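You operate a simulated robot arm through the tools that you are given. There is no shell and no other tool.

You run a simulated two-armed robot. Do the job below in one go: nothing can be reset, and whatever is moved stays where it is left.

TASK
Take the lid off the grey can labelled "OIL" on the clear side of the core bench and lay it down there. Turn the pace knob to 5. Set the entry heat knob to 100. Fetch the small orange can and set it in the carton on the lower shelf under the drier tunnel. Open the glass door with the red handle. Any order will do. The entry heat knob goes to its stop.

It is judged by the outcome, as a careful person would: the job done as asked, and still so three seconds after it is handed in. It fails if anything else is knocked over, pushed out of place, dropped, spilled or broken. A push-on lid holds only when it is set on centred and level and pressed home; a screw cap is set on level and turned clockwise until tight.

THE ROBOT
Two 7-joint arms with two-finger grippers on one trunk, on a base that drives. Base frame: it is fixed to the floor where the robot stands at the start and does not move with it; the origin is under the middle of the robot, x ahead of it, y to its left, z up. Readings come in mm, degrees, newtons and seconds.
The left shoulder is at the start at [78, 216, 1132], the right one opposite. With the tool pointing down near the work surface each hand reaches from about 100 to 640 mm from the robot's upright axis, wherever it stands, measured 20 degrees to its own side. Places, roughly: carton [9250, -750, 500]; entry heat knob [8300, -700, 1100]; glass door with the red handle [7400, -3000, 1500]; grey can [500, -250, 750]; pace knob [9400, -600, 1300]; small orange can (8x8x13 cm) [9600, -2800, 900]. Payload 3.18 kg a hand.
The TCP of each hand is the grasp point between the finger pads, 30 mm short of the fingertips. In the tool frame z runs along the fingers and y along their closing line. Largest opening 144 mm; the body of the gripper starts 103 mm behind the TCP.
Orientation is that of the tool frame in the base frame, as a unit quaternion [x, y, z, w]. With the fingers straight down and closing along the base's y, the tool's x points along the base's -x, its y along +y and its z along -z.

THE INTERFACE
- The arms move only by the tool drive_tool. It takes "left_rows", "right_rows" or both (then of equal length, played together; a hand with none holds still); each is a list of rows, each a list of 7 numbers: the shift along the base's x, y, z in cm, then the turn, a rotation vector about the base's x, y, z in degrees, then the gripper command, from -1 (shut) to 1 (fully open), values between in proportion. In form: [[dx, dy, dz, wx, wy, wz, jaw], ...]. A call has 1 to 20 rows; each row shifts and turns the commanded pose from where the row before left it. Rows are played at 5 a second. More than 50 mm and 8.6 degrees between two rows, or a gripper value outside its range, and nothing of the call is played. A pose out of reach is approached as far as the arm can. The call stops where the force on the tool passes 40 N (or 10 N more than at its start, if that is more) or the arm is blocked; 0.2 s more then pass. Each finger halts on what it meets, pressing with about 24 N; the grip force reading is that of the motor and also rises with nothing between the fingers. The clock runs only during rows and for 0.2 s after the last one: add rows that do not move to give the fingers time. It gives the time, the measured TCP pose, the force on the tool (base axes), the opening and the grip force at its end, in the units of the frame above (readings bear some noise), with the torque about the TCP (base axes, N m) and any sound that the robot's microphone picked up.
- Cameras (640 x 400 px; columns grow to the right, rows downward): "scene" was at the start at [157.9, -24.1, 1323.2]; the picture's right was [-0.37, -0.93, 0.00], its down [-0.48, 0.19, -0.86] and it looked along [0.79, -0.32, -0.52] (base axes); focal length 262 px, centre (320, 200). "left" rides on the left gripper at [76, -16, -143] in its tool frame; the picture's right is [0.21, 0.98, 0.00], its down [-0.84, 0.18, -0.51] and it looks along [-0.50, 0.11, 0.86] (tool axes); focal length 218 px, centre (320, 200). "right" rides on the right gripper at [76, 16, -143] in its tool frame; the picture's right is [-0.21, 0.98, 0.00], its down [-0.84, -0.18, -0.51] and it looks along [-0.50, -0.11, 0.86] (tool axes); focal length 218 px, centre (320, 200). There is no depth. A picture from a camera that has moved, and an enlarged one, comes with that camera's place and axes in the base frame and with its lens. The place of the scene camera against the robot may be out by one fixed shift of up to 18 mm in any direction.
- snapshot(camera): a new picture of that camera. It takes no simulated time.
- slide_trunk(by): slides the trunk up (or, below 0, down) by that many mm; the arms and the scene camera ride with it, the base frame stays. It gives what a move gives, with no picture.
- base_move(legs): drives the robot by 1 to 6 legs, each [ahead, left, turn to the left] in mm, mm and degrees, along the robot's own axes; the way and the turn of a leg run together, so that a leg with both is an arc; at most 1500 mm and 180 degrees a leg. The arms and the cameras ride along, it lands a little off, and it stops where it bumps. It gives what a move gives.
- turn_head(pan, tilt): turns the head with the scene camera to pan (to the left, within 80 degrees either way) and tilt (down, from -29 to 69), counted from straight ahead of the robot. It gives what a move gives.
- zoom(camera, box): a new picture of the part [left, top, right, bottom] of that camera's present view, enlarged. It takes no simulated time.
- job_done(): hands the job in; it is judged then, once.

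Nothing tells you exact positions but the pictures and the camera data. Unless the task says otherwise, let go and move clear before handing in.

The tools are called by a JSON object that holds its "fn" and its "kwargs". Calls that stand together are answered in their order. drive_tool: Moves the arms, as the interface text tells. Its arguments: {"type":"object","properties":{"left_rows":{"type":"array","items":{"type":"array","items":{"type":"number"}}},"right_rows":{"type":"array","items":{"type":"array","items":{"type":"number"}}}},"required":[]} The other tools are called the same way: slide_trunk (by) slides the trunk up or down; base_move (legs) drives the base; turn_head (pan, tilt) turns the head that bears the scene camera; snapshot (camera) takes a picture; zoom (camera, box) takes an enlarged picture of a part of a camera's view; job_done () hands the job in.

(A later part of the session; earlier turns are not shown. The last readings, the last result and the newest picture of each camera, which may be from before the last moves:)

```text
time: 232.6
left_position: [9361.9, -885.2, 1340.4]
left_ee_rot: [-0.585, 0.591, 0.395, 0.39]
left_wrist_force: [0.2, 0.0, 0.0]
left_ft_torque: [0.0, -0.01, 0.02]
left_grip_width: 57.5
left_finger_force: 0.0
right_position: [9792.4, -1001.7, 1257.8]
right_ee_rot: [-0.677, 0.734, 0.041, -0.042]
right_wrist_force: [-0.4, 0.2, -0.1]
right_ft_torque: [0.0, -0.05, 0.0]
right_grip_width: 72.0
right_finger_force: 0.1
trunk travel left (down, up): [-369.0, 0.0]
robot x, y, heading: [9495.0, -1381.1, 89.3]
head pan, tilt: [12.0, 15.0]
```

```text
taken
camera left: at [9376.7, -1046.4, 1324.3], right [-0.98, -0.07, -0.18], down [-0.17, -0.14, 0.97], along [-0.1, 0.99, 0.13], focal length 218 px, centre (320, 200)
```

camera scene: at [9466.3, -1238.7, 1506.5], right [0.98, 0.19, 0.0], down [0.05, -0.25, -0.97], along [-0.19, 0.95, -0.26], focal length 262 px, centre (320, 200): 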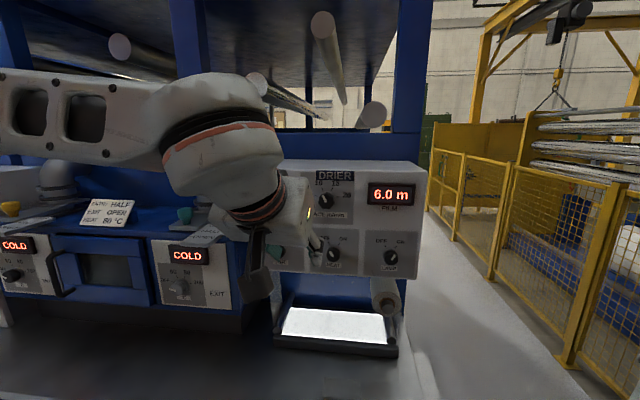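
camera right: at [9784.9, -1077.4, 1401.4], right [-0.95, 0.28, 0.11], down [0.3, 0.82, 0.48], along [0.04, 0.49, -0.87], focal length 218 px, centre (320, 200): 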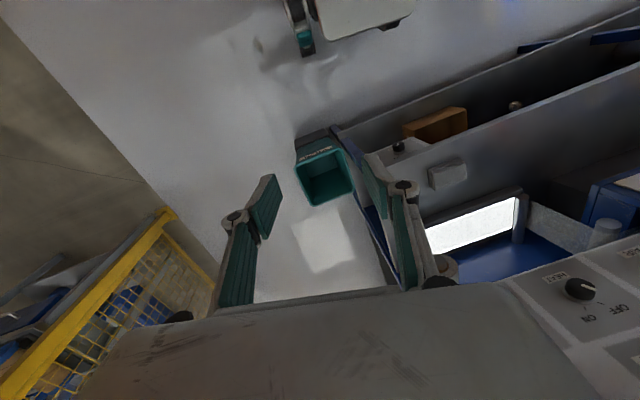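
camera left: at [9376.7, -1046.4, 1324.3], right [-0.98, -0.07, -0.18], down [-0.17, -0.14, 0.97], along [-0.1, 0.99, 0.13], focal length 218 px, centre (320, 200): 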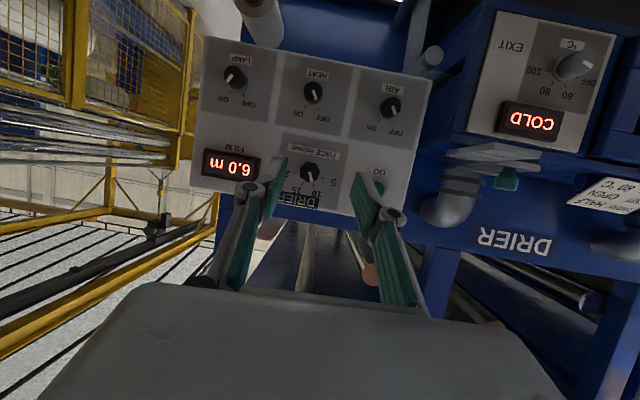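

It pitches freely here. Continuing to nearly horizontal.

{"fn": "drive_tool", "kwargs": {"left_rows": [[0, 0, 0, 7.5, 0, 0, -0.2], [0, 0, 0, 7.5, 0, 0, -0.2], [0, 0, 0, 7.5, 0, 0, -0.2], [0, 0, 0, 0, 0, 0, -0.2]]}}

{"fn": "snapshot", "kwargs": {"camera": "left"}}

{"fn": "snapshot", "kwargs": {"camera": "scene"}}

```text
time: 233.6
left_position: [9377.0, -862.7, 1346.6]
left_ee_rot: [-0.5, 0.506, 0.5, 0.495]
left_wrist_force: [-0.5, 1.1, -0.4]
left_ft_torque: [0.02, -0.03, -0.08]
left_grip_width: 57.8
left_finger_force: 0.1
left hand out of reach, approached as far as the arm can: row 2, 3
right_position: [9788.6, -999.8, 1258.0]
right_ee_rot: [-0.679, 0.732, 0.04, -0.042]
right_wrist_force: [-0.1, 0.0, 0.2]
right_ft_torque: [-0.07, -0.06, -0.01]
right_grip_width: 71.9
right_finger_force: 0.1
trunk travel left (down, up): [-369.0, 0.0]
robot x, y, heading: [9494.2, -1380.7, 89.2]
head pan, tilt: [12.0, 15.0]
```

```text
taken
camera left: at [9390.3, -1007.1, 1271.8], right [-0.98, 0.0, -0.2], down [-0.17, -0.5, 0.85], along [-0.1, 0.87, 0.49], focal length 218 px, centre (320, 200)
```

left: 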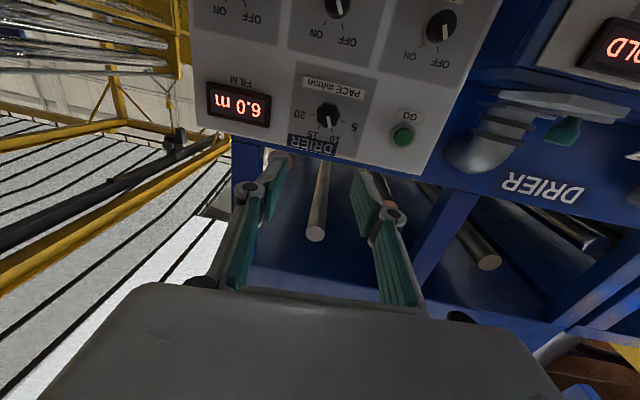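

```text
taken
camera scene: at [9462.9, -1236.1, 1506.2], right [0.98, 0.19, 0.0], down [0.05, -0.26, -0.97], along [-0.19, 0.95, -0.26], focal length 262 px, centre (320, 200)
```

scene: 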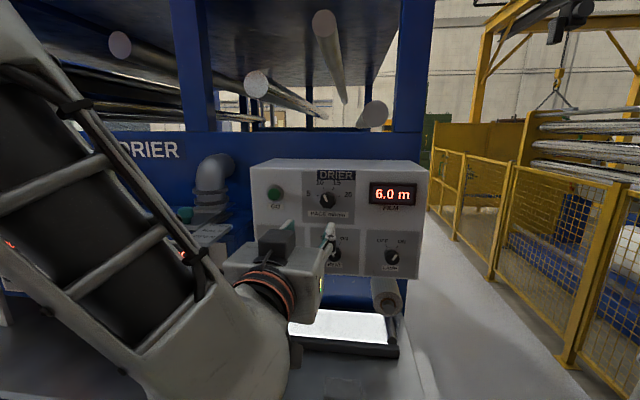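

The hand now points straight at the panel; the knob measures at about [9361, -583, 1332]. Zooming to see the knob's shape and pointer.

{"fn": "zoom", "kwargs": {"camera": "left", "box": [280, 70, 400, 150]}}

{"fn": "zoom", "kwargs": {"camera": "scene", "box": [250, 155, 430, 285]}}

```text
5.00 times, centred on (340, 110) of left
camera zoom: at [9390.3, -1007.1, 1271.8], right [-0.98, 0.0, -0.2], down [-0.17, -0.5, 0.85], along [-0.1, 0.87, 0.49], focal length 1091 px, centre (220, 650)
```

zoom: 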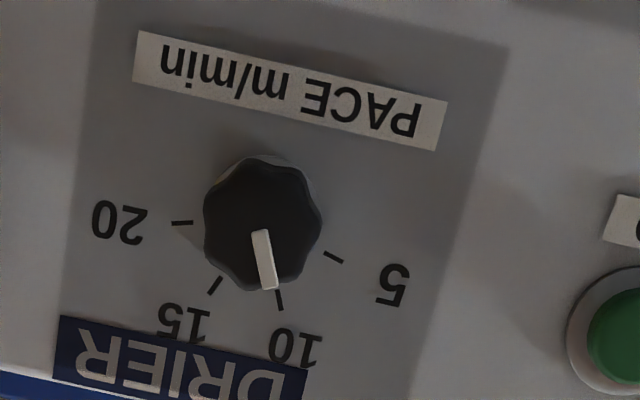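

```text
3.08 times, centred on (340, 220) of scene
camera zoom: at [9462.9, -1236.1, 1506.2], right [0.98, 0.19, 0.0], down [0.05, -0.26, -0.97], along [-0.19, 0.95, -0.26], focal length 808 px, centre (258, 138)
```

zoom: 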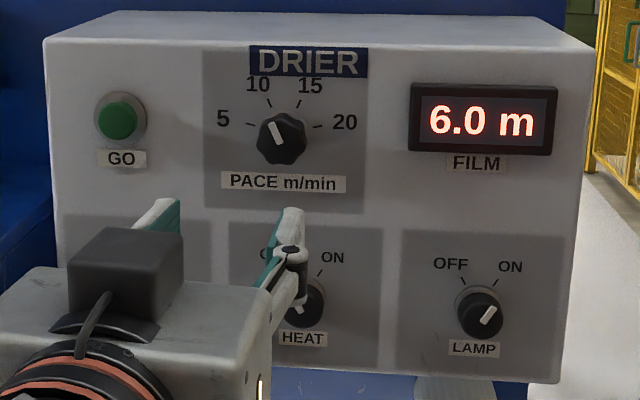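

The pointer sits slightly past 10 (about 19° left of vertical); the 5 mark is at about 75° left, so I need roughly 56° counter-clockwise. I'll test the hand's roll range in free space first.

{"fn": "drive_tool", "kwargs": {"left_rows": [[0, 0, 0, 0, 8, 0, -0.2], [0, 0, 0, 0, 8, 0, -0.2], [0, 0, 0, 0, 8, 0, -0.2], [0, 0, 0, 0, 0, 0, -0.2]]}}

{"fn": "drive_tool", "kwargs": {"left_rows": [[0, 0, 0, 0, -8, 0, -0.2], [0, 0, 0, 0, -8, 0, -0.2], [0, 0, 0, 0, -8, 0, -0.2], [0, 0, 0, 0, -8, 0, -0.2], [0, 0, 0, 0, -8, 0, -0.2], [0, 0, 0, 0, -8, 0, -0.2], [0, 0, 0, 0, -8, 0, -0.2], [0, 0, 0, 0, 0, 0, -0.2]]}}

```text
time: 234.6
left_position: [9380.2, -865.6, 1347.7]
left_ee_rot: [-0.381, 0.596, 0.595, 0.381]
left_wrist_force: [-0.8, -0.1, 0.8]
left_ft_torque: [0.0, 0.01, -0.01]
left_grip_width: 57.9
left_finger_force: 0.1
right_position: [9790.0, -1001.8, 1257.6]
right_ee_rot: [-0.677, 0.733, 0.041, -0.042]
right_wrist_force: [-0.3, -0.6, -0.5]
right_ft_torque: [0.05, -0.02, -0.01]
right_grip_width: 72.0
right_finger_force: 0.0
trunk travel left (down, up): [-369.0, 0.0]
robot x, y, heading: [9497.2, -1382.1, 89.2]
head pan, tilt: [12.0, 15.0]
```

```text
time: 236.4
left_position: [9379.8, -867.0, 1349.6]
left_ee_rot: [0.617, -0.347, -0.345, -0.617]
left_wrist_force: [-0.1, 0.3, 0.7]
left_ft_torque: [-0.01, -0.01, 0.01]
left_grip_width: 57.6
left_finger_force: 0.0
right_position: [9791.6, -1002.2, 1258.1]
right_ee_rot: [-0.677, 0.733, 0.042, -0.042]
right_wrist_force: [0.5, 0.3, -0.3]
right_ft_torque: [0.0, 0.03, 0.01]
right_grip_width: 72.1
right_finger_force: 0.0
trunk travel left (down, up): [-369.0, 0.0]
robot x, y, heading: [9496.0, -1378.6, 89.4]
head pan, tilt: [12.0, 15.0]
```

Roll is free from +24° to -32°. I'll pre-roll to about +28°, and move the arm forward a little to test its reach.

{"fn": "drive_tool", "kwargs": {"left_rows": [[0, 0, 0, 0, 8, 0, -0.2], [0, 0, 0, 0, 8, 0, -0.2], [0, 0, 0, 0, 8, 0, -0.2], [0, 0, 0, 0, 8, 0, -0.2], [0, 0, 0, 0, 8, 0, -0.2], [0, 0, 0, 0, 8, 0, -0.2], [0, 0, 0, 0, 8, 0, -0.2], [0, 0, 0, 0, 4, 0, -0.2], [0, 0, 0, 0, 0, 0, -0.2]]}}

{"fn": "drive_tool", "kwargs": {"left_rows": [[0, 2, -0.3, 0, 0, 0, -0.2], [0, 2, -0.3, 0, 0, 0, -0.2], [0, 2, -0.3, 0, 0, 0, -0.2], [0, 0, 0, 0, 0, 0, -0.2]]}}

{"fn": "snapshot", "kwargs": {"camera": "left"}}

{"fn": "snapshot", "kwargs": {"camera": "scene"}}

```text
time: 238.4
left_position: [9378.8, -866.4, 1349.7]
left_ee_rot: [-0.36, 0.609, 0.608, 0.36]
left_wrist_force: [-0.4, -0.7, -0.2]
left_ft_torque: [0.03, -0.01, 0.02]
left_grip_width: 57.5
left_finger_force: 0.2
right_position: [9791.0, -1001.6, 1256.6]
right_ee_rot: [-0.678, 0.733, 0.04, -0.042]
right_wrist_force: [1.2, -0.4, 0.9]
right_ft_torque: [-0.02, -0.02, 0.0]
right_grip_width: 71.9
right_finger_force: 0.0
trunk travel left (down, up): [-369.0, 0.0]
robot x, y, heading: [9494.5, -1379.7, 89.3]
head pan, tilt: [12.0, 15.0]
```

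```text
time: 239.4
left_position: [9384.5, -810.6, 1359.6]
left_ee_rot: [-0.372, 0.598, 0.606, 0.369]
left_wrist_force: [0.7, -0.6, -0.3]
left_ft_torque: [0.03, -0.01, 0.0]
left_grip_width: 57.9
left_finger_force: 0.0
left hand out of reach, approached as far as the arm can: row 3
right_position: [9791.8, -1003.1, 1257.9]
right_ee_rot: [-0.678, 0.733, 0.042, -0.041]
right_wrist_force: [0.2, -0.2, 0.3]
right_ft_torque: [0.04, -0.01, 0.02]
right_grip_width: 71.9
right_finger_force: 0.0
trunk travel left (down, up): [-369.0, 0.0]
robot x, y, heading: [9495.3, -1385.6, 89.0]
head pan, tilt: [12.0, 15.0]
```

```text
taken
camera left: at [9364.7, -953.8, 1283.1], right [-0.97, -0.01, 0.25], down [0.22, -0.51, 0.83], along [0.12, 0.86, 0.5], focal length 218 px, centre (320, 200)
```

left: 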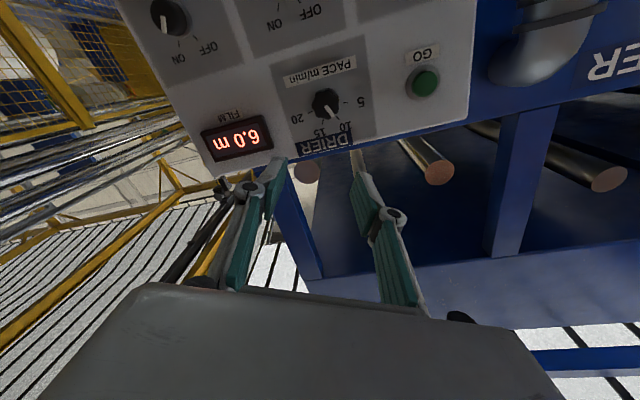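

```text
taken
camera scene: at [9466.2, -1239.6, 1506.6], right [0.98, 0.19, 0.0], down [0.05, -0.25, -0.97], along [-0.19, 0.95, -0.26], focal length 262 px, centre (320, 200)
```

scene: 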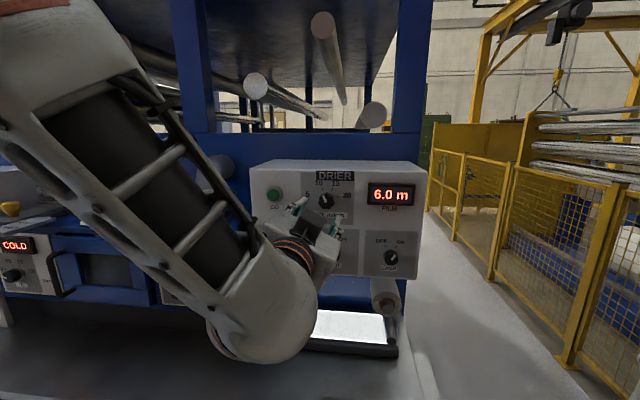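

The arm is near its forward limit when fully horizontal. I'll back the pitch off to about 68° and test how far forward it reaches there.

{"fn": "drive_tool", "kwargs": {"left_rows": [[0, -1, -0.5, -7.5, 0, 0, -0.2], [0, 0, -0.5, -7.5, 0, 0, -0.2], [0, 0, -0.5, -7.5, 0, 0, -0.2], [0, 2, 0, 0, 0, 0, -0.2], [0, 2, 0, 0, 0, 0, -0.2], [0, 2, 0, 0, 0, 0, -0.2], [0, 0, 0, 0, 0, 0, -0.2]]}}

{"fn": "snapshot", "kwargs": {"camera": "scene"}}

```text
time: 241.0
left_position: [9388.3, -762.1, 1330.5]
left_ee_rot: [-0.424, 0.716, 0.477, 0.284]
left_wrist_force: [-0.3, -0.2, 0.2]
left_ft_torque: [-0.01, 0.01, -0.03]
left_grip_width: 57.7
left_finger_force: 0.1
right_position: [9792.1, -1002.3, 1257.6]
right_ee_rot: [-0.678, 0.733, 0.041, -0.041]
right_wrist_force: [0.3, 0.5, 0.0]
right_ft_torque: [-0.01, 0.0, 0.03]
right_grip_width: 72.0
right_finger_force: 0.0
trunk travel left (down, up): [-369.0, 0.0]
robot x, y, heading: [9491.7, -1381.6, 88.9]
head pan, tilt: [12.0, 15.0]
```

```text
taken
camera scene: at [9466.5, -1239.1, 1506.5], right [0.98, 0.19, 0.0], down [0.05, -0.25, -0.97], along [-0.19, 0.95, -0.26], focal length 262 px, centre (320, 200)
```

scene: 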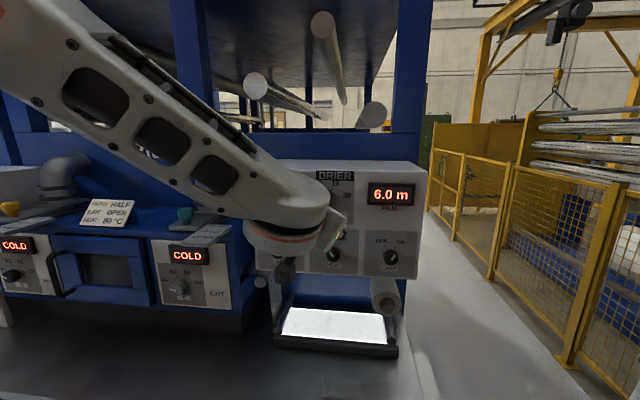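

At 68° pitch the arm reaches much further. I'll bring the base 110 mm nearer and 25 mm left, then look at the knob close up.

{"fn": "base_move", "kwargs": {"legs": [[108, 25, 0.8]]}}

{"fn": "snapshot", "kwargs": {"camera": "left"}}

{"fn": "snapshot", "kwargs": {"camera": "scene"}}

```text
time: 242.2
left_position: [9354.9, -652.2, 1330.2]
left_ee_rot: [-0.43, 0.712, 0.479, 0.279]
left_wrist_force: [-0.3, 0.5, -0.6]
left_ft_torque: [0.04, 0.01, -0.01]
left_grip_width: 57.4
left_finger_force: 0.0
right_position: [9760.7, -885.1, 1258.7]
right_ee_rot: [-0.684, 0.727, 0.042, -0.042]
right_wrist_force: [-0.3, 0.5, -0.4]
right_ft_torque: [0.02, -0.03, 0.01]
right_grip_width: 72.1
right_finger_force: 0.0
trunk travel left (down, up): [-369.0, 0.0]
robot x, y, heading: [9469.5, -1266.5, 90.4]
head pan, tilt: [12.0, 15.0]
```

```text
taken
camera left: at [9333.7, -812.7, 1316.1], right [-0.96, 0.1, 0.26], down [0.25, -0.15, 0.96], along [0.13, 0.98, 0.12], focal length 218 px, centre (320, 200)
```

left: 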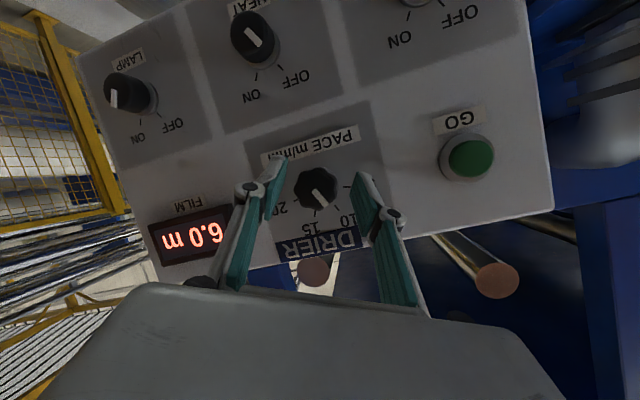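

```text
taken
camera scene: at [9440.2, -1128.2, 1506.5], right [0.98, 0.21, 0.0], down [0.05, -0.25, -0.97], along [-0.2, 0.94, -0.26], focal length 262 px, centre (320, 200)
```

scene: 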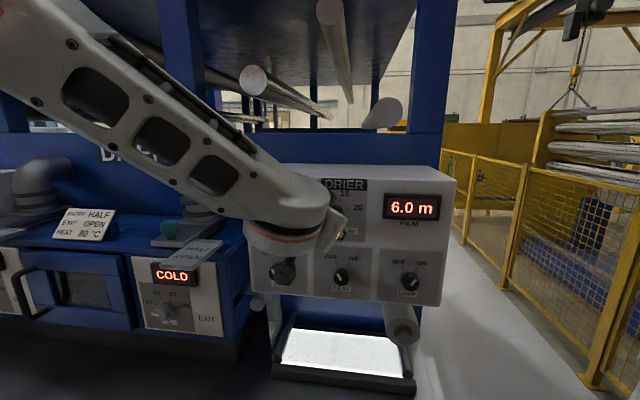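

The knob's face is at about [9363, -585, 1332], nicely between the fingers laterally; I need to be 12 mm higher and 54 mm further in. I'll raise first, then advance with base and arm.

{"fn": "drive_tool", "kwargs": {"left_rows": [[0.4, 0, 0.7, 0, 0, 0, -0.1], [0.4, 0, 0.6, 0, 0, 0, -0.1], [0, 0, 0, 0, 0, 0, -0.1]]}}

{"fn": "base_move", "kwargs": {"legs": [[35, 0, -0.4]]}}

{"fn": "snapshot", "kwargs": {"camera": "left"}}

```text
time: 243.1
left_position: [9361.8, -652.7, 1344.0]
left_ee_rot: [-0.43, 0.713, 0.479, 0.279]
left_wrist_force: [0.1, -0.2, -0.4]
left_ft_torque: [-0.01, -0.01, 0.02]
left_grip_width: 64.9
left_finger_force: 0.0
right_position: [9761.0, -886.2, 1258.3]
right_ee_rot: [-0.684, 0.727, 0.041, -0.042]
right_wrist_force: [0.0, -0.8, -1.1]
right_ft_torque: [0.02, -0.01, 0.01]
right_grip_width: 72.0
right_finger_force: 0.1
trunk travel left (down, up): [-369.0, 0.0]
robot x, y, heading: [9468.8, -1270.3, 90.0]
head pan, tilt: [12.0, 15.0]
```

```text
time: 244.1
left_position: [9364.3, -617.3, 1344.1]
left_ee_rot: [-0.43, 0.713, 0.478, 0.281]
left_wrist_force: [0.6, -0.1, 0.0]
left_ft_torque: [0.0, 0.03, -0.01]
left_grip_width: 65.1
left_finger_force: 0.0
right_position: [9762.6, -850.9, 1256.8]
right_ee_rot: [-0.682, 0.729, 0.04, -0.042]
right_wrist_force: [0.0, 0.4, 0.8]
right_ft_torque: [-0.02, 0.0, -0.03]
right_grip_width: 72.1
right_finger_force: 0.0
trunk travel left (down, up): [-369.0, 0.0]
robot x, y, heading: [9469.0, -1232.9, 89.5]
head pan, tilt: [12.0, 15.0]
stopped in leg 1: the force on the tool passed its limit at 73 N (the readings are from after the stop); the commanded pose is now the measured one
```

```text
taken
camera left: at [9343.9, -778.1, 1329.5], right [-0.96, 0.1, 0.26], down [0.25, -0.15, 0.96], along [0.13, 0.98, 0.12], focal length 218 px, centre (320, 200)
```

left: 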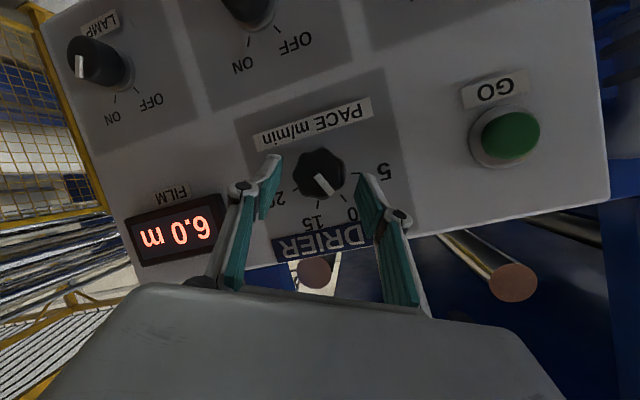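

A fingertip touched the panel, so the panel face is at about y=-584 and the knob is now between the fingers. I'll ease back 4 mm and close on the knob.

{"fn": "drive_tool", "kwargs": {"left_rows": [[0, -0.4, 0, 0, 0, 0, -0.1], [0, 0, 0, 0, 0, 0, -0.3], [0, 0, 0, 0, 0, 0, -0.5], [0, 0, 0, 0, 0, 0, -1], [0, 0, 0, 0, 0, 0, -1]]}}

{"fn": "snapshot", "kwargs": {"camera": "left"}}

{"fn": "zoom", "kwargs": {"camera": "left", "box": [250, 110, 410, 230]}}

```text
time: 245.3
left_position: [9366.3, -622.6, 1342.9]
left_ee_rot: [-0.429, 0.713, 0.478, 0.28]
left_wrist_force: [7.3, -0.4, -7.0]
left_ft_torque: [0.2, -0.05, -0.12]
left_grip_width: 43.7
left_finger_force: 45.1
right_position: [9764.6, -851.5, 1255.8]
right_ee_rot: [-0.682, 0.729, 0.041, -0.043]
right_wrist_force: [1.0, -0.2, -0.4]
right_ft_torque: [0.0, 0.0, 0.0]
right_grip_width: 72.0
right_finger_force: 0.0
trunk travel left (down, up): [-369.0, 0.0]
robot x, y, heading: [9471.6, -1233.5, 89.9]
head pan, tilt: [12.0, 15.0]
```

```text
taken
camera left: at [9345.0, -782.3, 1328.8], right [-0.96, 0.1, 0.26], down [0.25, -0.15, 0.96], along [0.13, 0.98, 0.12], focal length 218 px, centre (320, 200)
```

left: 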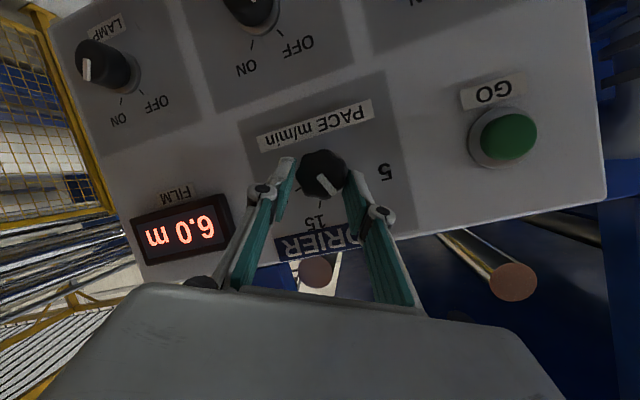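

```text
3.33 times, centred on (330, 170) of left
camera zoom: at [9345.0, -782.3, 1328.8], right [-0.96, 0.1, 0.26], down [0.25, -0.15, 0.96], along [0.13, 0.98, 0.12], focal length 728 px, centre (287, 300)
```

zoom: 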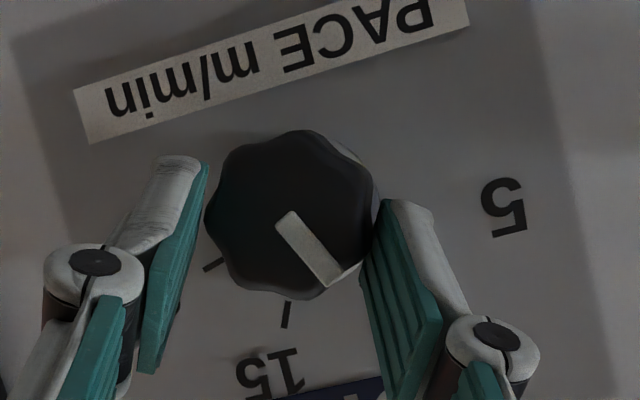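

The knob is gripped (43.7 mm). Now turning it counter-clockwise, keeping the pivot on the knob's axis.

{"fn": "drive_tool", "kwargs": {"left_rows": [[-0.15, 0, -0.01, 0, -8, 0, -1], [-0.15, 0, -0.03, 0, -8, 0, -1], [-0.14, 0, -0.05, 0, -8, 0, -1], [-0.13, 0, -0.07, 0, -8, 0, -1], [-0.12, 0, -0.09, 0, -8, 0, -1]]}}

{"fn": "zoom", "kwargs": {"camera": "left", "box": [230, 90, 430, 240]}}

{"fn": "zoom", "kwargs": {"camera": "scene", "box": [240, 150, 460, 310]}}

```text
time: 246.5
left_position: [9356.8, -621.6, 1342.2]
left_ee_rot: [-0.569, 0.573, 0.302, 0.507]
left_wrist_force: [2.4, -0.3, -6.9]
left_ft_torque: [0.19, 0.05, -0.09]
left_grip_width: 43.6
left_finger_force: 45.3
right_position: [9763.5, -851.2, 1257.3]
right_ee_rot: [-0.682, 0.729, 0.041, -0.043]
right_wrist_force: [-0.2, -0.5, -0.2]
right_ft_torque: [-0.01, -0.01, 0.01]
right_grip_width: 71.9
right_finger_force: 0.1
trunk travel left (down, up): [-369.0, 0.0]
robot x, y, heading: [9472.1, -1230.8, 89.8]
head pan, tilt: [12.0, 15.0]
```

```text
2.67 times, centred on (330, 165) of left
camera zoom: at [9350.7, -782.8, 1318.0], right [-0.9, 0.1, -0.42], down [-0.43, -0.15, 0.89], along [0.02, 0.98, 0.17], focal length 582 px, centre (293, 293)
```

zoom: 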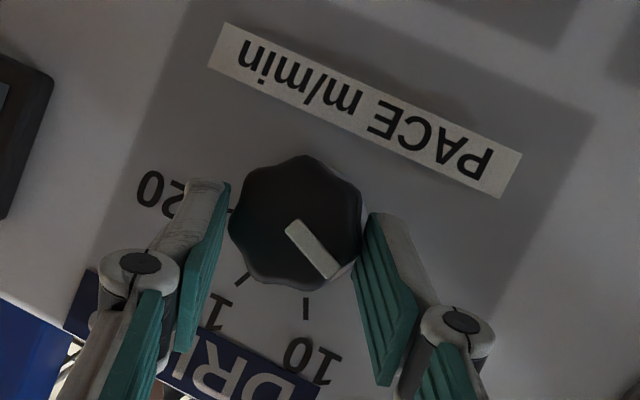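

```text
2.50 times, centred on (350, 230) of scene
camera zoom: at [9441.2, -1092.0, 1506.4], right [0.98, 0.2, 0.0], down [0.05, -0.25, -0.97], along [-0.2, 0.95, -0.26], focal length 656 px, centre (245, 125)
```

zoom: 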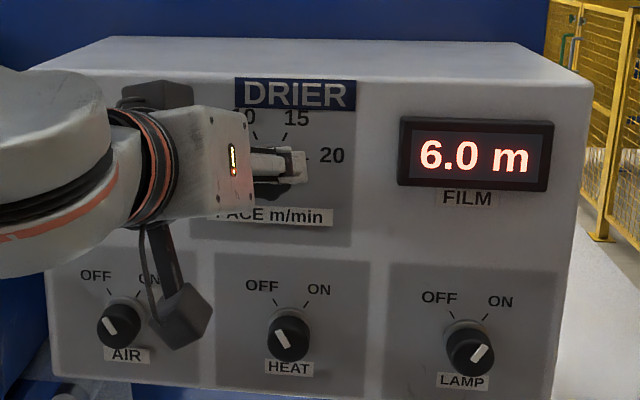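

The knob turned with the hand; the pointer is now about 28° past 10, so about 22° remain. Continuing.

{"fn": "drive_tool", "kwargs": {"left_rows": [[-0.11, 0, -0.1, 0, -8, 0, -1], [-0.09, 0, -0.12, 0, -8, 0, -1], [-0.06, 0, -0.1, 0, -6, 0, -1], [0, 0, 0, 0, 0, 0, -1]]}}

{"fn": "zoom", "kwargs": {"camera": "left", "box": [230, 90, 430, 240]}}

```text
time: 247.1
left_position: [9352.6, -623.6, 1341.3]
left_ee_rot: [0.588, -0.521, -0.22, -0.578]
left_wrist_force: [15.0, 4.8, 0.1]
left_ft_torque: [0.21, -0.15, 0.56]
left_grip_width: 43.6
left_finger_force: 45.2
left hand out of reach, approached as far as the arm can: row 2, 3
right_position: [9764.1, -850.8, 1257.0]
right_ee_rot: [-0.68, 0.73, 0.042, -0.042]
right_wrist_force: [-0.6, -0.6, -0.2]
right_ft_torque: [-0.01, -0.04, 0.0]
right_grip_width: 72.2
right_finger_force: 0.0
trunk travel left (down, up): [-369.0, 0.0]
robot x, y, heading: [9471.2, -1235.8, 89.8]
head pan, tilt: [12.0, 15.0]
stopped in row 3 (left hand): the force on the tool passed its limit at 62 N (the readings are from after the stop); the commanded pose is now the measured one
```

```text
2.67 times, centred on (330, 165) of left
camera zoom: at [9344.4, -783.3, 1317.5], right [-0.77, 0.13, -0.62], down [-0.64, -0.12, 0.76], along [0.03, 0.98, 0.18], focal length 582 px, centre (293, 293)
```

zoom: 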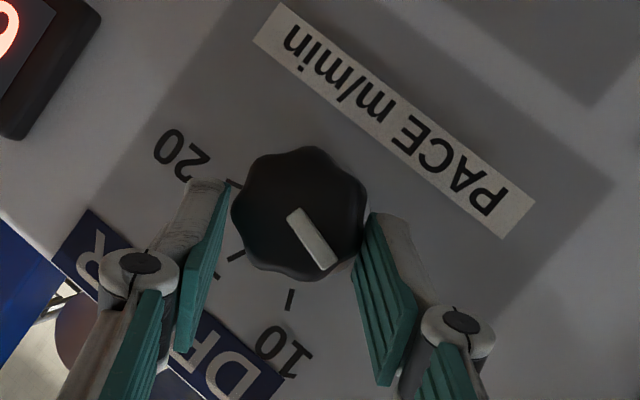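

The pointer is now about 35° past 10 with the arm at its roll limit; 15° more are needed. I'll let go, roll the hand back, and re-grip.

{"fn": "drive_tool", "kwargs": {"left_rows": [[0, 0, 0, 0, 0, 0, -0.3], [0, 0, 0, 0, 0, 0, 0], [0.2, 0, 0, 0, 8, 0, 0], [0.2, 0, 0, 0, 8, 0, 0], [0.2, 0, 0, 0, 8, 0, 0], [0.2, 0, 0.05, 0, 8, 0, 0], [0.2, 0, 0.05, 0, 8, 0, 0], [0.2, 0, 0.05, 0, 8, 0, 0], [0, 0, 0, 0, 0, 0, 0]]}}

{"fn": "zoom", "kwargs": {"camera": "left", "box": [230, 90, 430, 240]}}

{"fn": "zoom", "kwargs": {"camera": "scene", "box": [240, 150, 460, 310]}}

```text
time: 249.1
left_position: [9359.5, -624.9, 1344.4]
left_ee_rot: [-0.449, 0.709, 0.442, 0.316]
left_wrist_force: [-0.2, -0.7, 0.7]
left_ft_torque: [0.01, -0.02, 0.02]
left_grip_width: 72.0
left_finger_force: 0.0
right_position: [9761.6, -852.6, 1256.9]
right_ee_rot: [-0.682, 0.729, 0.04, -0.042]
right_wrist_force: [-0.3, 0.3, -0.4]
right_ft_torque: [0.0, -0.02, 0.0]
right_grip_width: 72.1
right_finger_force: 0.1
trunk travel left (down, up): [-369.0, 0.0]
robot x, y, heading: [9470.4, -1235.2, 89.8]
head pan, tilt: [12.0, 15.0]
```

```text
2.67 times, centred on (330, 165) of left
camera zoom: at [9336.5, -785.2, 1332.1], right [-0.98, 0.12, 0.16], down [0.14, -0.12, 0.98], along [0.14, 0.98, 0.1], focal length 582 px, centre (293, 293)
```

zoom: 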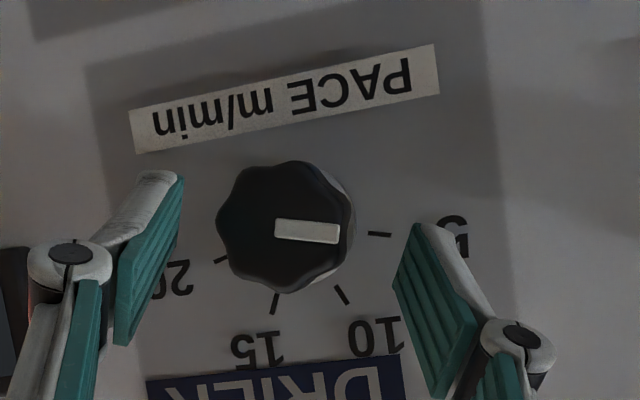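

```text
2.50 times, centred on (350, 230) of scene
camera zoom: at [9440.2, -1092.2, 1506.4], right [0.98, 0.2, 0.0], down [0.05, -0.25, -0.97], along [-0.2, 0.95, -0.26], focal length 656 px, centre (245, 125)
```

zoom: 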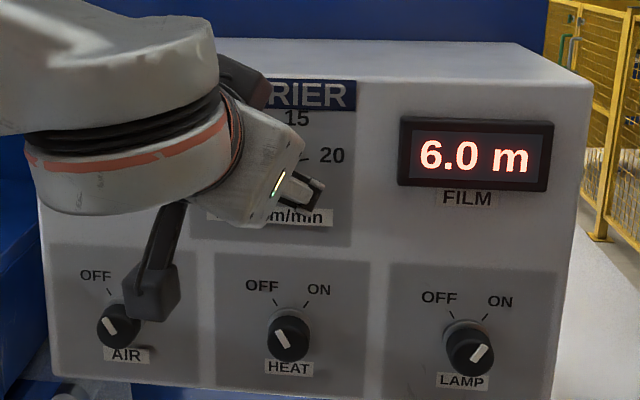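

With the fingers off, the pointer actually looks right at the 5 mark. Zooming in to measure precisely.

{"fn": "zoom", "kwargs": {"camera": "left", "box": [290, 135, 390, 205]}}

```text
5.71 times, centred on (340, 170) of left
camera zoom: at [9336.5, -785.2, 1332.1], right [-0.98, 0.12, 0.16], down [0.14, -0.12, 0.98], along [0.14, 0.98, 0.1], focal length 1247 px, centre (206, 371)
```

zoom: 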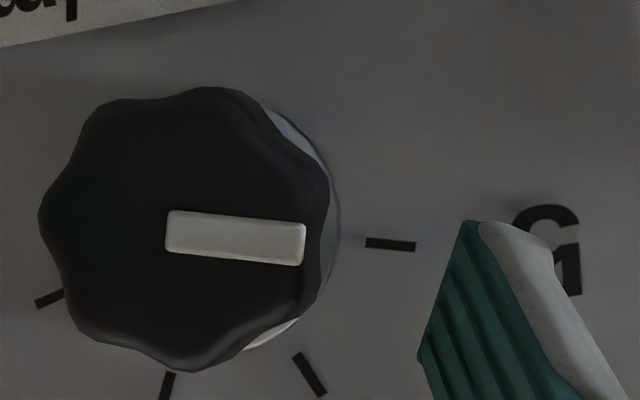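

The pointer lines up with the 5 mark within about 1–2°. I'll withdraw the hand straight back and confirm with the other camera.

{"fn": "drive_tool", "kwargs": {"left_rows": [[0, -2, 0, 0, 0, 0, 0], [0, -3, 0, 0, 0, 0, 0], [0, -3, 0, 0, 0, 0, 0], [-2, -3, 0, 0, 0, 0, 0], [-3, -2, 0, 0, 0, 0, 0], [0, 0, 0, 0, 0, 0, 0]]}}

{"fn": "base_move", "kwargs": {"legs": [[-150, 0, 0]]}}

{"fn": "zoom", "kwargs": {"camera": "scene", "box": [280, 120, 440, 240]}}

{"fn": "snapshot", "kwargs": {"camera": "scene"}}

```text
time: 250.5
left_position: [9312.2, -752.4, 1344.7]
left_ee_rot: [-0.45, 0.709, 0.442, 0.316]
left_wrist_force: [0.4, 0.9, -0.6]
left_ft_torque: [0.0, 0.03, 0.02]
left_grip_width: 71.9
left_finger_force: 0.0
right_position: [9765.8, -851.6, 1258.1]
right_ee_rot: [-0.681, 0.73, 0.041, -0.042]
right_wrist_force: [0.2, -0.7, -0.7]
right_ft_torque: [0.01, 0.02, -0.03]
right_grip_width: 72.0
right_finger_force: 0.1
trunk travel left (down, up): [-369.0, 0.0]
robot x, y, heading: [9470.4, -1234.9, 89.8]
head pan, tilt: [12.0, 15.0]
```

```text
time: 251.8
left_position: [9309.3, -902.3, 1344.9]
left_ee_rot: [-0.45, 0.708, 0.442, 0.318]
left_wrist_force: [-0.5, 1.0, -0.3]
left_ft_torque: [-0.01, 0.01, 0.0]
left_grip_width: 71.7
left_finger_force: 0.1
right_position: [9762.8, -1002.4, 1258.2]
right_ee_rot: [-0.681, 0.73, 0.041, -0.042]
right_wrist_force: [1.1, 0.0, 0.3]
right_ft_torque: [0.04, 0.01, 0.01]
right_grip_width: 72.2
right_finger_force: 0.0
trunk travel left (down, up): [-369.0, 0.0]
robot x, y, heading: [9469.8, -1386.1, 89.7]
head pan, tilt: [12.0, 15.0]
```

```text
3.33 times, centred on (360, 180) of scene
camera zoom: at [9440.5, -1242.4, 1506.5], right [0.98, 0.2, 0.0], down [0.05, -0.25, -0.97], along [-0.2, 0.95, -0.26], focal length 875 px, centre (187, 267)
```

zoom: 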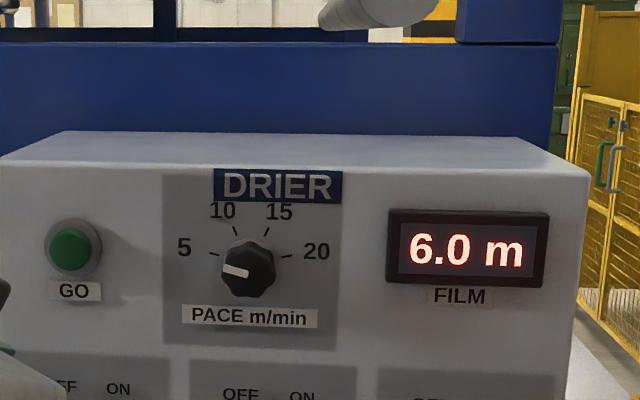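

```text
taken
camera scene: at [9440.5, -1242.4, 1506.5], right [0.98, 0.2, 0.0], down [0.05, -0.25, -0.97], along [-0.2, 0.95, -0.26], focal length 262 px, centre (320, 200)
```

scene: 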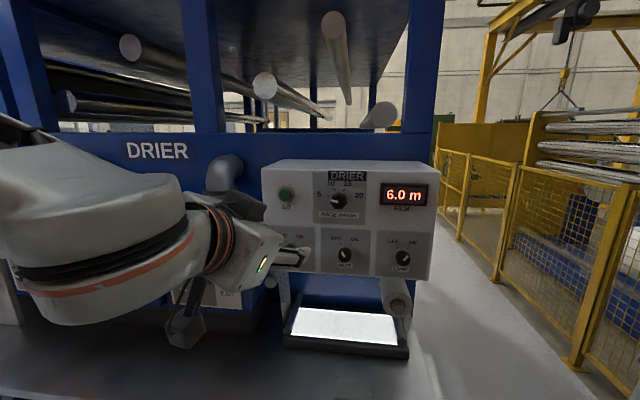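

{"fn": "zoom", "kwargs": {"camera": "scene", "box": [310, 170, 370, 215]}}

{"fn": "snapshot", "kwargs": {"camera": "left"}}

{"fn": "zoom", "kwargs": {"camera": "left", "box": [240, 140, 320, 200]}}

```text
8.89 times, centred on (340, 192) of scene
camera zoom: at [9440.5, -1242.4, 1506.5], right [0.98, 0.2, 0.0], down [0.05, -0.25, -0.97], along [-0.2, 0.95, -0.26], focal length 2333 px, centre (142, 267)
```

zoom: 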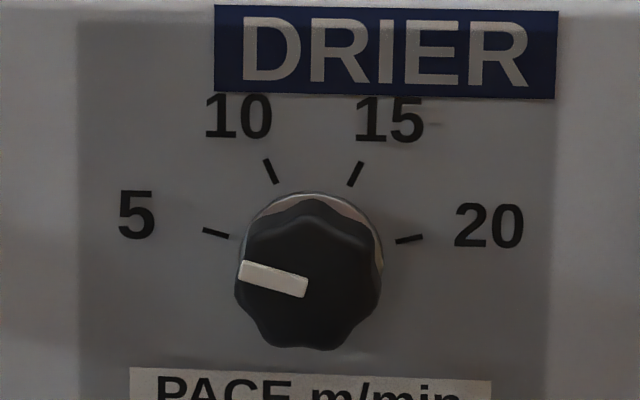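

```text
taken
camera left: at [9287.1, -1062.6, 1332.5], right [-0.98, 0.13, 0.16], down [0.14, -0.13, 0.98], along [0.14, 0.98, 0.11], focal length 218 px, centre (320, 200)
```

left: 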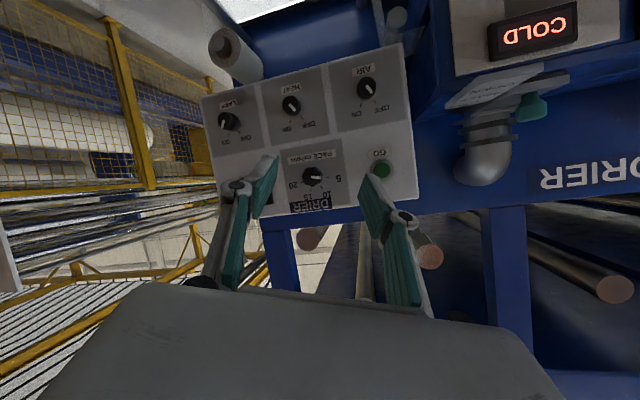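

```text
6.67 times, centred on (280, 170) of left
camera zoom: at [9287.1, -1062.6, 1332.5], right [-0.98, 0.13, 0.16], down [0.14, -0.13, 0.98], along [0.14, 0.98, 0.11], focal length 1455 px, centre (587, 400)
```

zoom: 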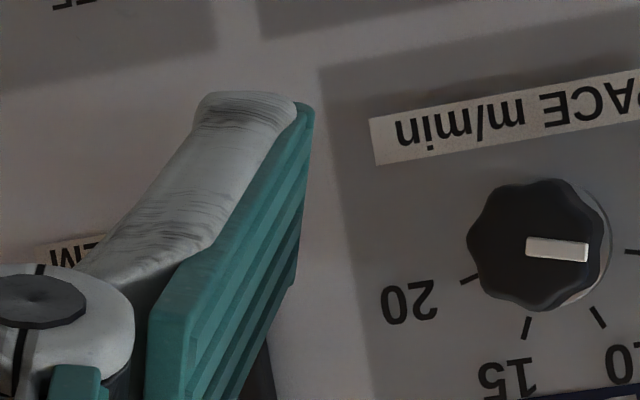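

The pointer reads 5 exactly from this view too. Next is the entry heat knob near x≈8280; I'll back off and strafe left to look at it.

{"fn": "base_move", "kwargs": {"legs": [[-330, 0, 0], [0, 1060, 0]]}}

{"fn": "turn_head", "kwargs": {"pan": 0, "tilt": 20}}

{"fn": "snapshot", "kwargs": {"camera": "scene"}}

{"fn": "zoom", "kwargs": {"camera": "scene", "box": [220, 120, 420, 270]}}

```text
time: 263.3
left_position: [8238.4, -1241.8, 1343.3]
left_ee_rot: [-0.454, 0.706, 0.443, 0.315]
left_wrist_force: [0.6, -0.1, 0.7]
left_ft_torque: [0.03, 0.02, -0.01]
left_grip_width: 71.9
left_finger_force: 0.0
right_position: [8693.9, -1337.3, 1257.9]
right_ee_rot: [-0.685, 0.726, 0.04, -0.043]
right_wrist_force: [-0.7, -0.1, 0.2]
right_ft_torque: [0.02, -0.01, 0.06]
right_grip_width: 71.9
right_finger_force: 0.1
trunk travel left (down, up): [-369.0, 0.0]
robot x, y, heading: [8400.7, -1721.7, 90.4]
head pan, tilt: [12.0, 15.0]
```

```text
time: 264.0
left_position: [8239.4, -1241.8, 1344.0]
left_ee_rot: [-0.454, 0.705, 0.444, 0.315]
left_wrist_force: [0.2, -0.1, 0.3]
left_ft_torque: [-0.03, -0.01, 0.02]
left_grip_width: 72.3
left_finger_force: 0.0
right_position: [8693.8, -1337.9, 1257.5]
right_ee_rot: [-0.685, 0.726, 0.041, -0.042]
right_wrist_force: [0.0, -0.1, 0.0]
right_ft_torque: [0.02, 0.0, 0.01]
right_grip_width: 72.0
right_finger_force: 0.1
trunk travel left (down, up): [-369.0, 0.0]
robot x, y, heading: [8404.2, -1723.9, 90.4]
head pan, tilt: [0.0, 20.0]
```

```text
taken
camera scene: at [8392.9, -1579.0, 1498.4], right [1.0, 0.01, 0.0], down [0.0, -0.34, -0.94], along [-0.01, 0.94, -0.34], focal length 262 px, centre (320, 200)
```

scene: 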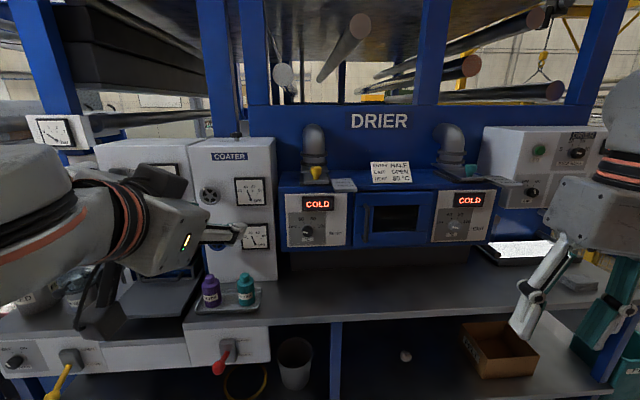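

```text
2.67 times, centred on (320, 195) of scene
camera zoom: at [8392.9, -1579.0, 1498.4], right [1.0, 0.01, 0.0], down [0.0, -0.34, -0.94], along [-0.01, 0.94, -0.34], focal length 700 px, centre (320, 213)
```

zoom: 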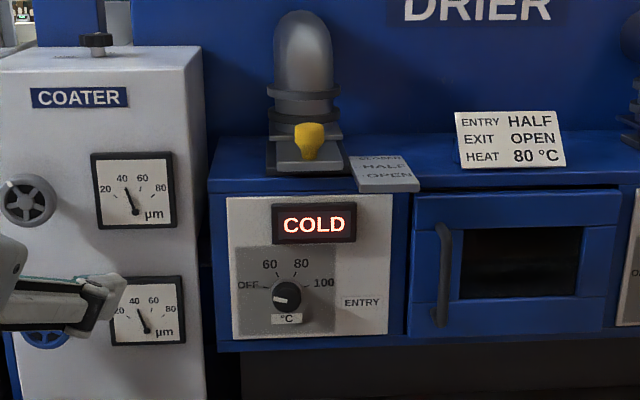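

The ENTRY knob (about [8342, -668, 1048]) points at OFF; 100 is on the far right, so it must turn clockwise about 150° to its stop. I'll lower the trunk to give the same arm posture as before and move closer.

{"fn": "slide_trunk", "kwargs": {"by": -284}}

{"fn": "base_move", "kwargs": {"legs": [[290, -45, -0.4]]}}

{"fn": "turn_head", "kwargs": {"pan": 10, "tilt": 20}}

{"fn": "snapshot", "kwargs": {"camera": "scene"}}

{"fn": "snapshot", "kwargs": {"camera": "left"}}

```text
time: 266.9
left_position: [8239.2, -1169.6, 830.7]
left_ee_rot: [-0.522, 0.796, 0.244, 0.185]
left_wrist_force: [-0.1, -0.2, -0.6]
left_ft_torque: [0.02, 0.02, -0.01]
left_grip_width: 72.1
left_finger_force: 0.1
right_position: [8693.0, -1338.2, 975.9]
right_ee_rot: [-0.685, 0.726, 0.041, -0.041]
right_wrist_force: [-0.3, -0.6, -0.7]
right_ft_torque: [0.03, -0.01, 0.0]
right_grip_width: 71.9
right_finger_force: 0.0
trunk travel left (down, up): [-85.0, 284.0]
robot x, y, heading: [8403.9, -1721.6, 90.2]
head pan, tilt: [0.0, 20.0]
```

```text
time: 268.7
left_position: [8279.4, -930.0, 829.2]
left_ee_rot: [-0.522, 0.797, 0.242, 0.182]
left_wrist_force: [1.5, -0.3, 1.9]
left_ft_torque: [0.09, 0.05, 0.01]
left_grip_width: 72.1
left_finger_force: 0.0
right_position: [8733.9, -1098.1, 974.5]
right_ee_rot: [-0.682, 0.729, 0.04, -0.042]
right_wrist_force: [-0.2, 0.3, -0.3]
right_ft_torque: [-0.03, 0.0, 0.0]
right_grip_width: 72.2
right_finger_force: 0.0
trunk travel left (down, up): [-85.0, 284.0]
robot x, y, heading: [8440.7, -1481.5, 90.0]
head pan, tilt: [0.0, 20.0]
stopped in leg 1: the force on the tool passed its limit at 56 N (the readings are from after the stop); the commanded pose is now the measured one
```

```text
time: 269.4
left_position: [8279.8, -930.7, 828.9]
left_ee_rot: [-0.522, 0.798, 0.241, 0.181]
left_wrist_force: [1.1, -1.3, 4.2]
left_ft_torque: [0.16, 0.12, -0.01]
left_grip_width: 72.4
left_finger_force: 0.1
right_position: [8734.3, -1098.5, 973.4]
right_ee_rot: [-0.682, 0.729, 0.041, -0.041]
right_wrist_force: [0.3, 0.0, 1.3]
right_ft_torque: [0.0, 0.01, 0.0]
right_grip_width: 72.0
right_finger_force: 0.0
trunk travel left (down, up): [-85.0, 284.0]
robot x, y, heading: [8440.2, -1479.2, 90.1]
head pan, tilt: [10.0, 20.0]
```

```text
taken
camera scene: at [8415.9, -1165.2, 1190.9], right [0.98, 0.17, 0.0], down [0.06, -0.34, -0.94], along [-0.16, 0.93, -0.34], focal length 262 px, centre (320, 200)
```

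scene: 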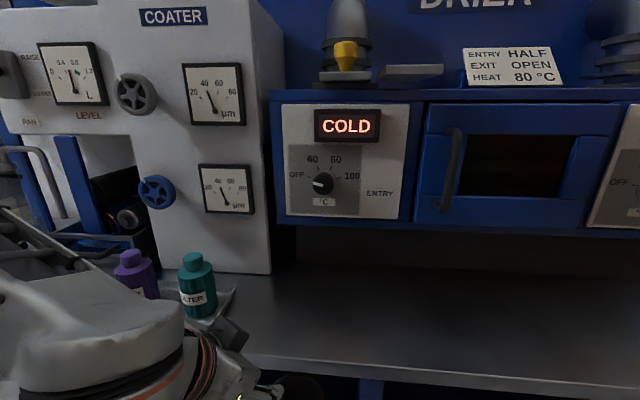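

```text
taken
camera left: at [8258.2, -1074.5, 901.5], right [-0.98, 0.18, 0.08], down [0.14, 0.4, 0.91], along [0.13, 0.9, -0.42], focal length 218 px, centre (320, 200)
```

left: 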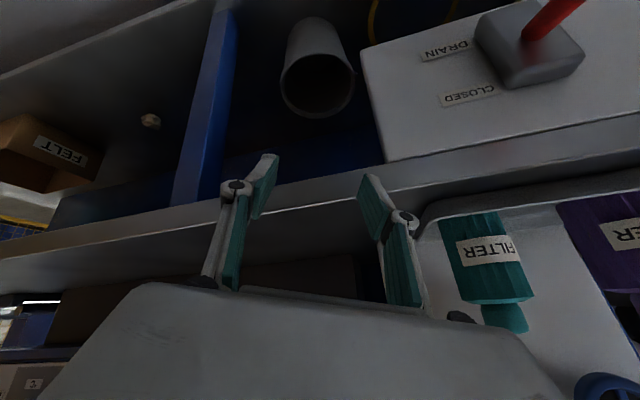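

The left arm sank more than expected when the trunk came down, and the hand touched the bench front. I'll back straight off at once and check nothing moved.

{"fn": "base_move", "kwargs": {"legs": [[-170, 0, 0]]}}

{"fn": "snapshot", "kwargs": {"camera": "scene"}}

{"fn": "snapshot", "kwargs": {"camera": "left"}}

```text
time: 270.9
left_position: [8277.1, -1107.1, 828.7]
left_ee_rot: [-0.525, 0.796, 0.242, 0.182]
left_wrist_force: [-0.7, 0.2, -0.4]
left_ft_torque: [0.0, -0.04, 0.04]
left_grip_width: 72.0
left_finger_force: 0.0
right_position: [8732.4, -1271.9, 973.7]
right_ee_rot: [-0.685, 0.727, 0.041, -0.042]
right_wrist_force: [-0.3, -0.6, -0.4]
right_ft_torque: [0.01, -0.02, -0.02]
right_grip_width: 72.1
right_finger_force: 0.1
trunk travel left (down, up): [-85.0, 284.0]
robot x, y, heading: [8444.6, -1657.3, 90.2]
head pan, tilt: [10.0, 20.0]
```

```text
taken
camera scene: at [8414.4, -1342.0, 1190.9], right [0.98, 0.18, 0.0], down [0.06, -0.34, -0.94], along [-0.17, 0.92, -0.34], focal length 262 px, centre (320, 200)
```

scene: 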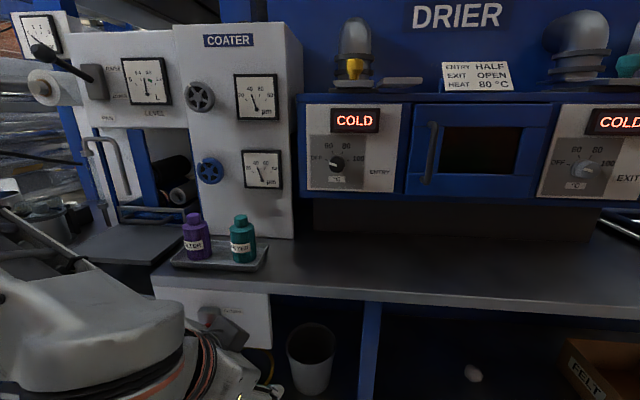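

```text
taken
camera left: at [8256.2, -1252.2, 901.3], right [-0.98, 0.17, 0.08], down [0.14, 0.4, 0.91], along [0.12, 0.9, -0.42], focal length 218 px, centre (320, 200)
```

left: 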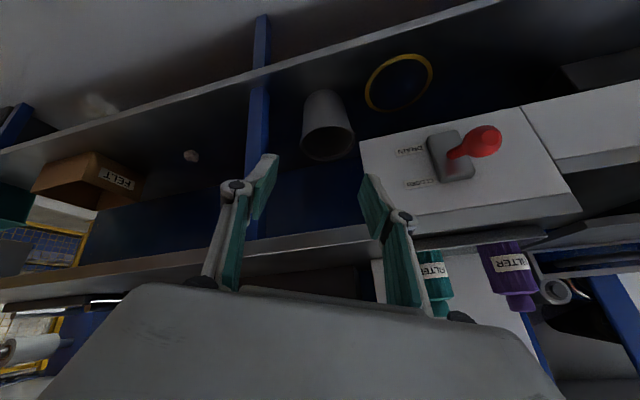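

Nothing moved: bottles and levers are where they were. I'll lift the left hand clear and bring it to knob height (about z 1060), pitched toward the panel.

{"fn": "drive_tool", "kwargs": {"left_rows": [[0, -1, 4, 0, 0, 0, 0], [0, -1, 4, 0, 0, 0, 0], [0, -1, 4, 0, 0, 0, 0], [0, 0, 4, 0, 0, 0, 0], [0, 0, 4, 0, 0, 0, 0], [0, 0, 3.5, 0, 0, 0, 0], [0, 0, 0, 8, 0, 0, 0], [0, 0, 0, 8, 0, 0, 0], [0, 0, 0, 8, 0, 0, 0], [0, 0, 0, 8, 0, 0, 0], [0, 0, 0, 0, 0, 0, 0]]}}

{"fn": "snapshot", "kwargs": {"camera": "scene"}}

{"fn": "snapshot", "kwargs": {"camera": "left"}}

```text
time: 273.3
left_position: [8293.6, -1117.4, 1090.6]
left_ee_rot: [-0.455, 0.698, 0.452, 0.317]
left_wrist_force: [-0.6, 0.8, 1.1]
left_ft_torque: [-0.04, 0.0, -0.02]
left_grip_width: 72.1
left_finger_force: 0.0
left hand out of reach, approached as far as the arm can: row 9, 10
right_position: [8732.8, -1272.5, 973.3]
right_ee_rot: [-0.685, 0.726, 0.041, -0.042]
right_wrist_force: [0.0, -0.5, 0.0]
right_ft_torque: [0.02, 0.03, -0.02]
right_grip_width: 72.0
right_finger_force: 0.1
trunk travel left (down, up): [-85.0, 284.0]
robot x, y, heading: [8442.8, -1658.0, 90.4]
head pan, tilt: [10.0, 20.0]
```

```text
taken
camera scene: at [8414.2, -1341.6, 1190.8], right [0.98, 0.18, 0.0], down [0.06, -0.34, -0.94], along [-0.17, 0.92, -0.34], focal length 262 px, centre (320, 200)
```

scene: 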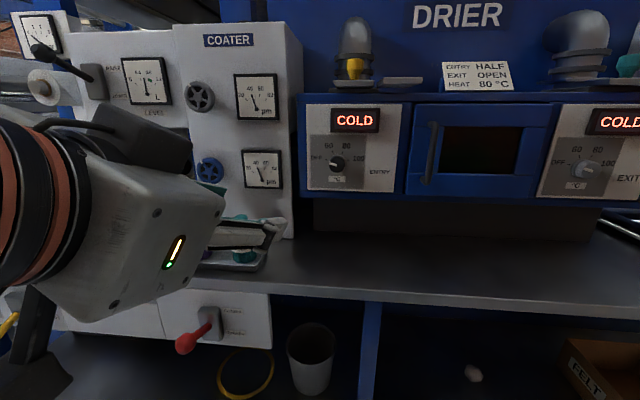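

```text
taken
camera left: at [8273.4, -1279.3, 1074.4], right [-0.98, 0.1, 0.16], down [0.14, -0.14, 0.98], along [0.12, 0.98, 0.12], focal length 218 px, centre (320, 200)
```

left: 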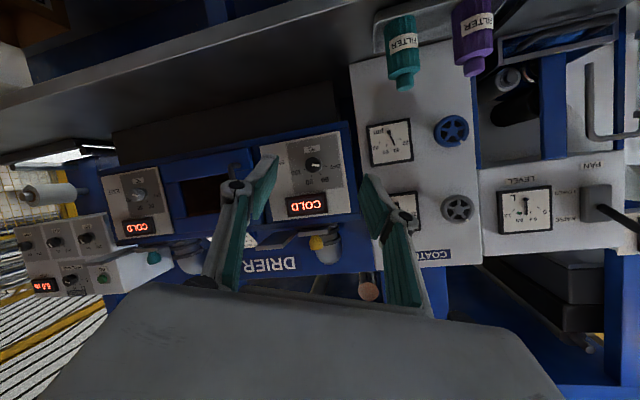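

Good posture again. For the large clockwise turn I'd rather have the hand fully horizontal, where turning is a pure wrist roll; moving to that posture in free space.

{"fn": "drive_tool", "kwargs": {"left_rows": [[1, -1, -0.9, 0, 0, 0, 0], [1, -1, -0.9, 0, 0, 0, 0], [1, -0.8, -0.8, 0, 0, 0, 0], [0, 0, 0, 7.6, 0, 0, 0], [0, 0, 0, 7.6, 0, 0, 0], [0, 0, 0, 7.6, 0, 0, 0], [0, 0, 0, 0, 0, 0, 0]]}}

{"fn": "snapshot", "kwargs": {"camera": "left"}}

```text
time: 274.2
left_position: [8278.7, -1110.6, 1101.3]
left_ee_rot: [-0.519, 0.63, 0.463, 0.345]
left_wrist_force: [-0.9, 0.2, -0.3]
left_ft_torque: [-0.01, 0.02, -0.01]
left_grip_width: 71.7
left_finger_force: 0.0
left hand out of reach, approached as far as the arm can: row 1, 2, 3, 4
right_position: [8732.5, -1273.6, 975.3]
right_ee_rot: [-0.685, 0.726, 0.04, -0.042]
right_wrist_force: [-0.6, 0.2, -0.7]
right_ft_torque: [0.02, 0.0, 0.0]
right_grip_width: 72.1
right_finger_force: 0.2
trunk travel left (down, up): [-85.0, 284.0]
robot x, y, heading: [8442.1, -1655.8, 90.3]
head pan, tilt: [10.0, 20.0]
stopped in row 4 (left hand): the arm was blocked; the commanded pose is now the measured one
```

```text
taken
camera left: at [8284.4, -1271.1, 1075.4], right [-1.0, -0.04, 0.03], down [0.04, -0.19, 0.98], along [-0.03, 0.98, 0.19], focal length 218 px, centre (320, 200)
```

left: 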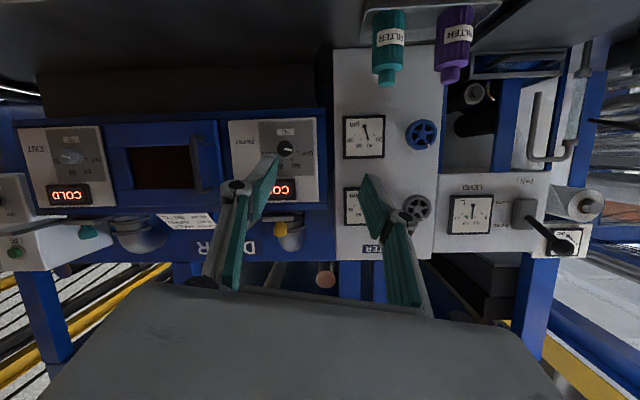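

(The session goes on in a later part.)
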